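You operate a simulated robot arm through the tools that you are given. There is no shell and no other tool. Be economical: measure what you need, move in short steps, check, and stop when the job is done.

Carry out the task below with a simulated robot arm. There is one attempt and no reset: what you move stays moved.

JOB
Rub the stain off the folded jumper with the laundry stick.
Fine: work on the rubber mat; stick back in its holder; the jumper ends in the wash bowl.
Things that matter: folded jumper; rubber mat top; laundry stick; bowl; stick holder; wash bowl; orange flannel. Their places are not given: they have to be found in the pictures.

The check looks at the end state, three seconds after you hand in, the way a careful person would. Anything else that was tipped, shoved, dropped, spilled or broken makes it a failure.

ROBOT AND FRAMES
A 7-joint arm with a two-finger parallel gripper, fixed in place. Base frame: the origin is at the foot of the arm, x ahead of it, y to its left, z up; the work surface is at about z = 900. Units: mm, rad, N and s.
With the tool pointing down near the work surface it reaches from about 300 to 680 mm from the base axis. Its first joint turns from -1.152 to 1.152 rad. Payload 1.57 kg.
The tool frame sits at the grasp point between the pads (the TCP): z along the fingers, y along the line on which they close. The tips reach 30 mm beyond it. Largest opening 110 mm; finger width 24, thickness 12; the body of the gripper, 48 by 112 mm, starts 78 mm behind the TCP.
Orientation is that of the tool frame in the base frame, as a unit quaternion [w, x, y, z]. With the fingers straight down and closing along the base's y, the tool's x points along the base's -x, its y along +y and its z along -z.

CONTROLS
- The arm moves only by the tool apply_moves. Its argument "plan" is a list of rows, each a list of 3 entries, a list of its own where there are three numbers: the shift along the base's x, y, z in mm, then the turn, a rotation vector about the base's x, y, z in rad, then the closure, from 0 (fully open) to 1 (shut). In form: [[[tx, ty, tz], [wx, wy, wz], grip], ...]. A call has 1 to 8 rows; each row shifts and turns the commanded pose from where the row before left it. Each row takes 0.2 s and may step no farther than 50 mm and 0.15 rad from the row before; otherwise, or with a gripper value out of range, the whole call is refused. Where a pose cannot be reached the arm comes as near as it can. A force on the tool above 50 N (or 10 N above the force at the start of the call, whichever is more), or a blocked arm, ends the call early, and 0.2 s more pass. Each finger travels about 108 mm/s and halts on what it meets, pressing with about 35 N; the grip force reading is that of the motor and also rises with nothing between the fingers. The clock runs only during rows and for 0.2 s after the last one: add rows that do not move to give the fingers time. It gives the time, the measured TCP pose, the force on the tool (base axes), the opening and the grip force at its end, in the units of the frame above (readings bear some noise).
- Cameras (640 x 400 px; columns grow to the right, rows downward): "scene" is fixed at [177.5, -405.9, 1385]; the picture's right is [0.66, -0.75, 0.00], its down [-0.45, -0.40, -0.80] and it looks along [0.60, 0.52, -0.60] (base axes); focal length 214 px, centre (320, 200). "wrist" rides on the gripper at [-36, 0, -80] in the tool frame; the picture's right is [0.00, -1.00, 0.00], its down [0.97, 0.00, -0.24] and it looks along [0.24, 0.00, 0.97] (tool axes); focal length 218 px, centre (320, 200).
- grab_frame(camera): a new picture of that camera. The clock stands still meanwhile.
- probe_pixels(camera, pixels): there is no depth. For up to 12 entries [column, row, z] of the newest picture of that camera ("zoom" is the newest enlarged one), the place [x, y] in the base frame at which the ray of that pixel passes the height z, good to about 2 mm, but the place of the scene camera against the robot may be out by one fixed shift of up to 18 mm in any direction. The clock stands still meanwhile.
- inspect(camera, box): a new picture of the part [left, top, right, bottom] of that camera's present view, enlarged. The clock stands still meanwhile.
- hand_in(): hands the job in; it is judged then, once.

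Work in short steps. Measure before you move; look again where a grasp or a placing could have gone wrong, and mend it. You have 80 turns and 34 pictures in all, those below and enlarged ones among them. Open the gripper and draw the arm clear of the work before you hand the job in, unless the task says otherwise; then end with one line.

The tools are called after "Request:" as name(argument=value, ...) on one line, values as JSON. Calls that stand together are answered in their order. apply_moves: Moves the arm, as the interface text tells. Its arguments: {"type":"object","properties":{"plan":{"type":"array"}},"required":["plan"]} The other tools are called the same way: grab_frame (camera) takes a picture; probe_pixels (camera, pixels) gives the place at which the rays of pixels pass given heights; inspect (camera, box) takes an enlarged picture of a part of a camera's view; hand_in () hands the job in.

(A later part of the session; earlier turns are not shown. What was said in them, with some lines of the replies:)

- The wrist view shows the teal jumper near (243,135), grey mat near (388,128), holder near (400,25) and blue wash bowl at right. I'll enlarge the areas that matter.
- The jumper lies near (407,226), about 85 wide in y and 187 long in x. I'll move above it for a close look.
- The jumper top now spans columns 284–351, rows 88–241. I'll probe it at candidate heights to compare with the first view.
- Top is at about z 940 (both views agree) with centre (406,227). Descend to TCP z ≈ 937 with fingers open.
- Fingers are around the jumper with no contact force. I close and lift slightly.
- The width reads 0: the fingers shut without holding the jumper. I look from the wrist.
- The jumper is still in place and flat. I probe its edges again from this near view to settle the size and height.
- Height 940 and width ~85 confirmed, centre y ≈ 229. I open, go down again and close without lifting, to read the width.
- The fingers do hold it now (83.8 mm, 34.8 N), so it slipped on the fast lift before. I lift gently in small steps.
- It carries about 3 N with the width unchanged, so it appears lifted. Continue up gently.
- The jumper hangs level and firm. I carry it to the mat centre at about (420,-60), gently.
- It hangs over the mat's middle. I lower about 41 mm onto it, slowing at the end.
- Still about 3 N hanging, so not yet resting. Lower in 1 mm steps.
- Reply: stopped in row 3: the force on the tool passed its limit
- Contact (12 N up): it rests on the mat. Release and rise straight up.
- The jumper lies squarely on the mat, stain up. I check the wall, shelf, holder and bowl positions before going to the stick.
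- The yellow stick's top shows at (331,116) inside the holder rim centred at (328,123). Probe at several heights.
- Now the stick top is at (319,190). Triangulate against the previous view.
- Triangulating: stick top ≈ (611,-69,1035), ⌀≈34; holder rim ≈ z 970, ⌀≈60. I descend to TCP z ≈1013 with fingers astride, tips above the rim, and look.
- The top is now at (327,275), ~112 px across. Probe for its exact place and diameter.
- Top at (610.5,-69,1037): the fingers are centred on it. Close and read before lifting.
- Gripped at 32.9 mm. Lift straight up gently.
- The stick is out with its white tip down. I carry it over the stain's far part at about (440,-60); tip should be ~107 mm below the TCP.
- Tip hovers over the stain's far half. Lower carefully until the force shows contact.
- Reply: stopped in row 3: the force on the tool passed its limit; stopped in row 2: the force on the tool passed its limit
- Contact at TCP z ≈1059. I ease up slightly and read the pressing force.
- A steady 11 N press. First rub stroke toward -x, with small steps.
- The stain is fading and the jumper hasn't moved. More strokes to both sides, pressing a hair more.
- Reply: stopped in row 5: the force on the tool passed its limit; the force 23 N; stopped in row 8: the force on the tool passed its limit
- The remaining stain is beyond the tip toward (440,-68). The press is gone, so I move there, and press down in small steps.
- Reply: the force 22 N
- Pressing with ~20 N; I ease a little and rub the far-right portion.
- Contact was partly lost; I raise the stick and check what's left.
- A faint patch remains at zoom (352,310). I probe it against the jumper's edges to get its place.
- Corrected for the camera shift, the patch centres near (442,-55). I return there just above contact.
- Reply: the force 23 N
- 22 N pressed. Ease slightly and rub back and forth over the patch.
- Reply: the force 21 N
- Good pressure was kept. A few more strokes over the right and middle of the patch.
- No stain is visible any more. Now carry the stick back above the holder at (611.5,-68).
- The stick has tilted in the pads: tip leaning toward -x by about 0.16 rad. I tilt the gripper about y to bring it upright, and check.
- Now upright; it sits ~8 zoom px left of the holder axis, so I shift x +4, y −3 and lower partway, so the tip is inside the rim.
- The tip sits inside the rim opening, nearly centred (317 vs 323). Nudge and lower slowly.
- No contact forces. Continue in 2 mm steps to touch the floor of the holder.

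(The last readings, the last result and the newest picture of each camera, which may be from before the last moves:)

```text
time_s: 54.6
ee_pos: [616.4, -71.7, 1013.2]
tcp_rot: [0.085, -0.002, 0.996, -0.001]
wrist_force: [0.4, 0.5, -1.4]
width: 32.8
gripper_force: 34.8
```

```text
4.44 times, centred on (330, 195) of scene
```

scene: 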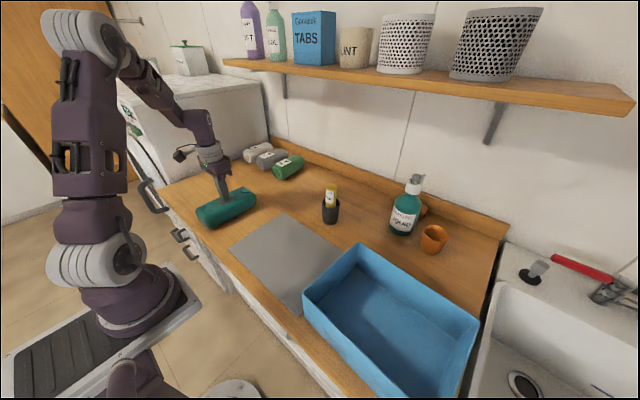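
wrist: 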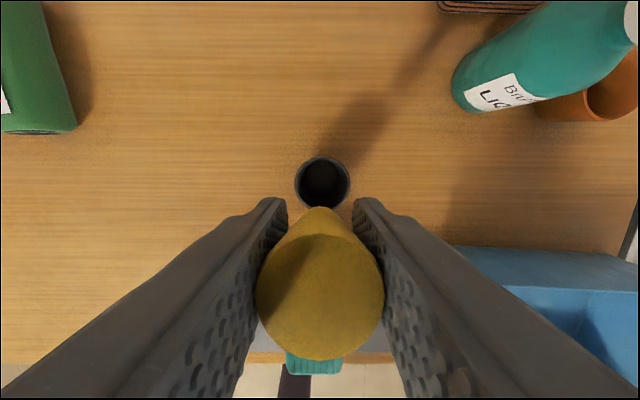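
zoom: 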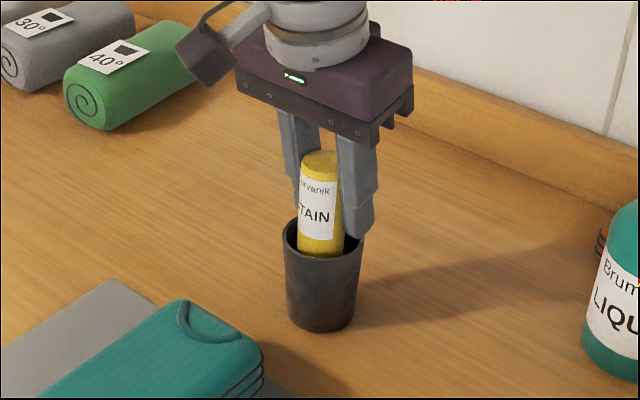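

The stick top (319,161) is within a couple of px of its original (325,163). Lower 2 mm more and release, opening partly first.

Request:
apply_moves(plan=[[[0, 0, -1], [0, 0, 0], 1], [[0, 0, -1], [0, 0, 0], 1], [[0, 0, 0], [0, 0, 0], 1]])

Request:
apply_moves(plan=[[[0, 0, 0], [0, 0, 0], 0.6], [[0, 0, 0], [0, 0, 0], 0.3], [[0, 0, 0], [0, 0, 0], 0], [[0, 0, 0], [0, 0, 0], 0], [[0, 0, 15], [0, 0, 0], 0], [[0, 0, 30], [0, 0, 0], 0], [[0, 0, 35], [0, 0, 0], 0], [[0, 0, 35], [0, 0, 0], 0]])

Request:
apply_moves(plan=[[[-30, 0, 10], [0, 0.08, 0], 0], [[-40, 0, 0], [0, 0.08, 0], 0], [[-40, 0, 0], [0, 0, 0], 0], [[-40, 5, 0], [0, 0, 0], 0], [[-44, 6, 0], [0, 0, 0], 0], [[0, 0, 0], [0, 0, 0], 0]])

Request:
grab_frame(camera="scene")

Request:
grab_frame(camera="wrist")

```text
time_s: 55.4
ee_pos: [616.1, -70.6, 1012.8]
tcp_rot: [0.085, -0.002, 0.996, -0.002]
wrist_force: [0.1, 1.0, 14.6]
width: 32.8
gripper_force: 35.2
```

```text
time_s: 57.2
ee_pos: [616.2, -70.2, 1126.7]
tcp_rot: [0.084, -0.002, 0.996, 0.0]
wrist_force: [0.7, -0.5, -0.5]
width: 110.4
gripper_force: 0.0
```

```text
time_s: 58.6
ee_pos: [421.0, -59.2, 1136.9]
tcp_rot: [0.004, -0.002, 1.0, 0.0]
wrist_force: [-0.1, -0.4, -0.1]
width: 110.0
gripper_force: 0.0
```

```text
3 pictures are left
```

scene: 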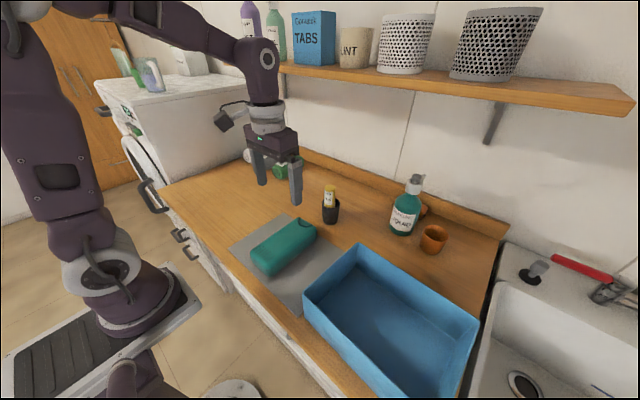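

```text
2 pictures are left
```

wrist: 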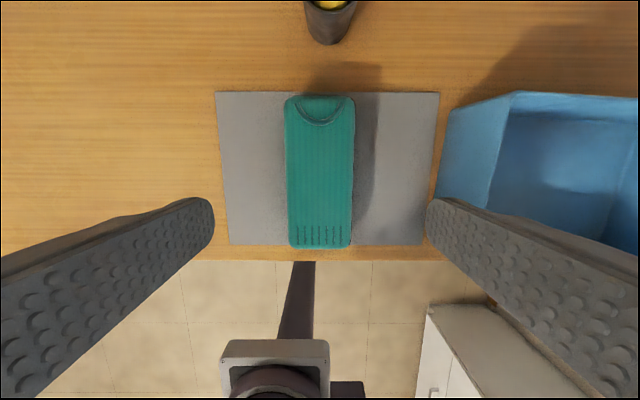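

Stain gone, stick standing in its holder, jumper unmoved at (420,-60). Now probe the wash bowl's rim and floor.

Request:
probe_pixels(camera="wrist", pixels=[[449, 108, 900], [515, 92, 1000], [515, 92, 1010], [515, 92, 1020], [285, 140, 943], [354, 140, 943], [320, 94, 943], [320, 248, 943], [330, 44, 900]])

Request:
probe_pixels(camera="scene", pixels=[[358, 243, 1000], [358, 243, 1020], [480, 320, 1000], [480, 320, 1020], [303, 293, 1000], [303, 293, 1020], [308, 322, 900], [357, 290, 905], [315, 313, 905], [455, 360, 905], [330, 206, 970]])

```text
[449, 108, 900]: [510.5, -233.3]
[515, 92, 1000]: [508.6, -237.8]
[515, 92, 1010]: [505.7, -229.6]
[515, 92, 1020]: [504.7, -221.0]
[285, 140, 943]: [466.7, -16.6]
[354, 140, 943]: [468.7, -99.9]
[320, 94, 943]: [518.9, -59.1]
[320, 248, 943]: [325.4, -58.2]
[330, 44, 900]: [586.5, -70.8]
```

```text
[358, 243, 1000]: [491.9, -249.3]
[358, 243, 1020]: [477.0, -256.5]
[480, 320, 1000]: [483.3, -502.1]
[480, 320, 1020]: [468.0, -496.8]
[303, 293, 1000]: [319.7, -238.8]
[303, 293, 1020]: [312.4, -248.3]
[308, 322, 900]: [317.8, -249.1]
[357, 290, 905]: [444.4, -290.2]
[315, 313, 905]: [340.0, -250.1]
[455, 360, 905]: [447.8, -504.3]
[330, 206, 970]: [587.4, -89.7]
```

At z≈1000 the rim spans about x 314–508, y −234…−488, centre (411,−361). The jumper (190 long) must be turned 90° to fit. First grasp it again.

Request:
apply_moves(plan=[[[1, 0.5, -40], [0, 0, 0], 0], [[0, 0, -45], [0, 0, 0], 0], [[0, 0, -45], [0, 0, 0], 0], [[0, 0, -40], [0, 0, 0], 0], [[0, 0, -20], [0, 0, 0], 0], [[0, 0, -8], [0, 0, 0], 0], [[0, 0, 0], [0, 0, 0], 0]])

Request:
apply_moves(plan=[[[0, 0, 0], [0, 0, 0], 0.15], [[0, 0, 0], [0, 0, 0], 1], [[0, 0, 0], [0, 0, 0], 1], [[0, 0, 0], [0, 0, 0], 1]])

Request:
apply_moves(plan=[[[0, 0, 1], [0, 0, 0], 1], [[0, 0, 2], [0, 0, 0], 1], [[0, 0, 4], [0, 0, 0], 1], [[0, 0, 6], [0, 0, 0], 1], [[0, 0, 8], [0, 0, 0], 1], [[0, 0, 8], [0, 0, 0], 1], [[0, 0, 8], [0, 0, 0], 1], [[0, 0, 8], [0, 0, 0], 1]])

```text
time_s: 60.2
ee_pos: [424.1, -60.1, 937.1]
tcp_rot: [0.005, -0.002, 1.0, -0.001]
wrist_force: [-0.4, 0.5, 0.0]
width: 109.9
gripper_force: 0.2
```

```text
time_s: 61.2
ee_pos: [424.3, -60.3, 938.1]
tcp_rot: [0.004, -0.002, 1.0, -0.001]
wrist_force: [-0.6, 0.0, -0.5]
width: 83.8
gripper_force: 35.0
```

```text
time_s: 63.0
ee_pos: [423.7, -60.5, 981.4]
tcp_rot: [0.006, -0.002, 1.0, -0.001]
wrist_force: [-0.2, -0.7, -2.7]
width: 83.9
gripper_force: 35.1
```

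Held firmly (83.9 mm, ~3 N). Raise to z ≈1078 so the jumper clears the rim.

Request:
apply_moves(plan=[[[0, 0, 8], [0, 0, 0], 1], [[0, 0, 14], [0, 0, 0], 1], [[0, 0, 16], [0, 0, 0], 1], [[0, 0, 16], [0, 0, 0], 1], [[0, 0, 16], [0, 0, 0], 1], [[0, 0, 14], [0, 0, 0], 1], [[0, 0, 10], [0, 0, 0], 1], [[0, 0, 5], [0, 0, 0], 1]])

Request:
apply_moves(plan=[[[0, -5, 0], [0, 0, -0.05], 1], [[0, -12, 0], [0, 0, -0.1], 1], [[0, -20, 0], [0, 0, -0.13], 1], [[0, -24, 0], [0, 0, -0.14], 1], [[0, -26, 0], [0, 0, -0.14], 1], [[0, -26, 0], [0, 0, -0.14], 1], [[0, -26, 0], [0, 0, -0.14], 1], [[0, -26, 0], [0, 0, -0.14], 1]])

```text
time_s: 64.8
ee_pos: [424.6, -58.6, 1081.3]
tcp_rot: [0.005, -0.002, 1.0, 0.0]
wrist_force: [0.4, 0.2, -3.0]
width: 83.9
gripper_force: 35.2
```

```text
time_s: 66.6
ee_pos: [426.0, -225.2, 1081.4]
tcp_rot: [0.003, 0.469, 0.883, -0.003]
wrist_force: [-0.2, 0.4, -2.3]
width: 83.7
gripper_force: 34.8
```

Going well. Finish the turn (0.59 rad left) and move to (411,−361).

Request:
apply_moves(plan=[[[-2, -22, 0], [0, 0, -0.12], 1], [[-3, -26, 0], [0, 0, -0.13], 1], [[-3, -26, 0], [0, 0, -0.12], 1], [[-3, -26, 0], [0, 0, -0.1], 1], [[-2, -20, 0], [0, 0, -0.08], 1], [[-1, -11, 0], [0, 0, -0.04], 1], [[0, -5, 0], [0, 0, 0], 1], [[0, 0, 0], [0, 0, 0], 1]])

Request:
inspect(camera="scene", box=[290, 180, 510, 400])

```text
time_s: 68.4
ee_pos: [410.4, -362.0, 1081.0]
tcp_rot: [0.003, 0.705, 0.709, -0.005]
wrist_force: [-0.6, 0.4, -3.8]
width: 84.0
gripper_force: 34.9
```

```text
1.82 times, centred on (400, 290) of scene
```

zoom: 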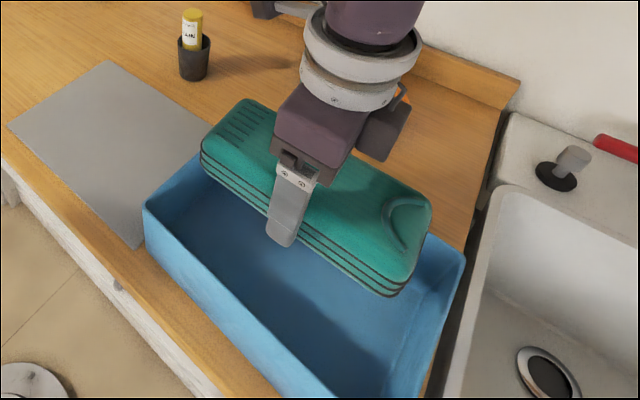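

The jumper is turned along y over the bowl. I use this picture to compare jumper corners and rim with one probe, removing the camera shift.

Request:
probe_pixels(camera="zoom", pixels=[[203, 148, 1086], [246, 98, 1086], [432, 203, 1086], [405, 283, 1086], [390, 297, 1046], [203, 163, 1046], [143, 208, 1000], [465, 258, 1000], [145, 240, 900], [465, 258, 1010], [300, 400, 1000], [180, 60, 900]])

```text
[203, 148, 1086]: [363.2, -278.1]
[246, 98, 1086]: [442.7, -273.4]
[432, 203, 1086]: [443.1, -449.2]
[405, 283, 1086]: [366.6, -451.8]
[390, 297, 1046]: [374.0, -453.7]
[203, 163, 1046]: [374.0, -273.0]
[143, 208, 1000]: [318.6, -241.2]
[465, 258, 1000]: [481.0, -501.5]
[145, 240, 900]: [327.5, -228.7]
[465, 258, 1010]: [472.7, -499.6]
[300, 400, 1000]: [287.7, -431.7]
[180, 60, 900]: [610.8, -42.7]
```

In the same frame the jumper centre is (403,−363) and bowl centre (400,−371): shift (−3,−8), then lower.

Request:
apply_moves(plan=[[[-1, -4, 0], [0, 0, 0], 1], [[-2, -4, -5], [0, 0, 0], 1], [[0, 0, -14], [0, 0, 0], 1], [[0, 0, -18], [0, 0, 0], 1], [[0, 0, -20], [0, 0, 0], 1], [[0, 0, -20], [0, 0, 0], 1], [[0, 0, -20], [0, 0, 0], 1], [[0, 0, -16], [0, 0, 0], 1]])

Request:
apply_moves(plan=[[[0, 0, -8], [0, 0, 0], 1], [[0, 0, -5], [0, 0, 0], 1], [[0, 0, -3], [0, 0, 0], 1], [[0, 0, -2], [0, 0, 0], 1], [[0, 0, -1], [0, 0, 0], 1], [[0, 0, 0], [0, 0, 0], 1]])

```text
time_s: 70.2
ee_pos: [406.4, -367.3, 968.7]
tcp_rot: [0.003, 0.705, 0.709, -0.003]
wrist_force: [-0.5, -0.2, -3.8]
width: 83.8
gripper_force: 35.2
```

```text
time_s: 71.6
ee_pos: [406.9, -367.5, 949.2]
tcp_rot: [0.004, 0.706, 0.708, -0.004]
wrist_force: [-0.3, 0.3, -3.7]
width: 83.7
gripper_force: 35.7
```

Still hanging free. Continue in 1 mm steps.

Request:
apply_moves(plan=[[[0, 0, -1], [0, 0, 0], 1], [[0, 0, -1], [0, 0, 0], 1], [[0, 0, -1], [0, 0, 0], 1], [[0, 0, -1], [0, 0, 0], 1], [[0, 0, -1], [0, 0, 0], 1], [[0, 0, -1], [0, 0, 0], 1], [[0, 0, 0], [0, 0, 0], 1]])

```text
time_s: 73.2
ee_pos: [406.5, -368.8, 944.4]
tcp_rot: [0.003, 0.705, 0.709, -0.004]
wrist_force: [0.5, 0.7, -3.3]
width: 83.7
gripper_force: 34.9
```

Request:
apply_moves(plan=[[[0, 0, -1], [0, 0, 0], 1], [[0, 0, -1], [0, 0, 0], 1], [[0, 0, -1], [0, 0, 0], 1], [[0, 0, -1], [0, 0, 0], 1], [[0, 0, -1], [0, 0, 0], 1], [[0, 0, 0], [0, 0, 0], 1]])

```text
time_s: 74.6
ee_pos: [408.7, -368.3, 939.0]
tcp_rot: [0.003, 0.705, 0.709, -0.005]
wrist_force: [-0.1, -0.2, -3.4]
width: 84.0
gripper_force: 35.1
```

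Request:
apply_moves(plan=[[[0, 0, -1], [0, 0, 0], 1], [[0, 0, -1], [0, 0, 0], 1], [[0, 0, -1], [0, 0, 0], 1], [[0, 0, 0], [0, 0, 0], 1]])

```text
time_s: 75.6
ee_pos: [407.3, -368.7, 936.6]
tcp_rot: [0.005, 0.706, 0.708, -0.005]
wrist_force: [-3.3, 14.9, 47.3]
width: 83.9
gripper_force: 35.0
```

Contact with the bowl floor (47 N). Ease 1 mm up, open, and rise straight out.

Request:
apply_moves(plan=[[[0, 0, 1.2], [0, 0, 0], 1], [[0, 0, 0], [0, 0, 0], 1], [[0, 0, 0], [0, 0, 0], 0.1], [[0, 0, 0], [0, 0, 0], 0.06], [[0, 0, 0], [0, 0, 0], 0.06]])

Request:
apply_moves(plan=[[[0, 0, 10], [0, 0, 0], 0.06], [[0, 0, 30], [0, 0, 0], 0.06], [[0, 0, 40], [0, 0, 0], 0.06], [[0, 0, 45], [0, 0, 0], 0.06], [[0, 0, 45], [0, 0, 0], 0.06], [[0, 0, 45], [0, 0, 0], 0.06], [[0, 40, 20], [0, 0, 0], 0], [[0, 45, 10], [0, 0, 0], 0]])

Request:
apply_moves(plan=[[[0, 45, 0], [0, 0, 0], 0], [[0, 45, 0], [0, 0, 0.1], 0], [[0, 45, 0], [0, 0, 0.1], 0], [[0, 45, 0], [0, 0, 0.1], 0], [[0, 45, 0], [0, 0, 0.1], 0], [[0, 45, 0], [0, 0, 0.1], 0], [[0, 0, 0], [0, 0, 0], 0]])

Request:
grab_frame(camera="scene")

```text
time_s: 76.8
ee_pos: [407.7, -368.8, 937.4]
tcp_rot: [0.003, 0.705, 0.709, -0.004]
wrist_force: [-1.1, 0.3, 0.0]
width: 103.3
gripper_force: 0.0
```

```text
time_s: 78.6
ee_pos: [409.3, -282.4, 1183.2]
tcp_rot: [0.002, 0.705, 0.709, -0.004]
wrist_force: [0.8, 0.5, 0.3]
width: 110.1
gripper_force: 0.1
```

```text
time_s: 80.2
ee_pos: [406.5, -12.7, 1183.3]
tcp_rot: [0.004, 0.507, 0.862, -0.003]
wrist_force: [0.0, 0.0, 1.0]
width: 110.0
gripper_force: 0.0
```

```text
0 pictures are left
```

scene: 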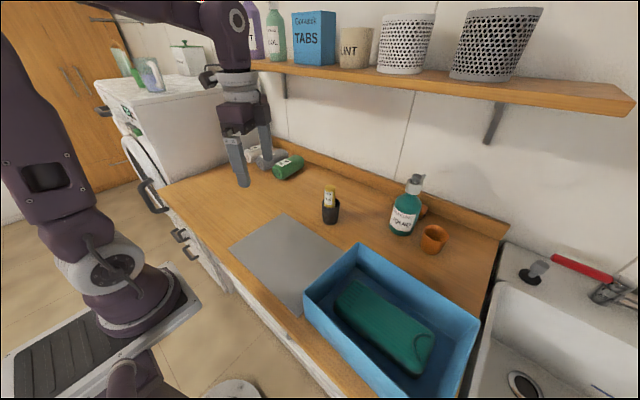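

The jumper lies flat in the wash bowl with no visible stain, the stick stands in its holder, the gripper is open and clear, and nothing else looks moved. Handing in.

Request:
hand_in()

```text
The job is handed in.
```

I rubbed the stain off the jumper on the rubber mat and no trace shows in the last pictures; the stick is back in its holder, the clean jumper lies in the wash bowl, and the job is handed in.
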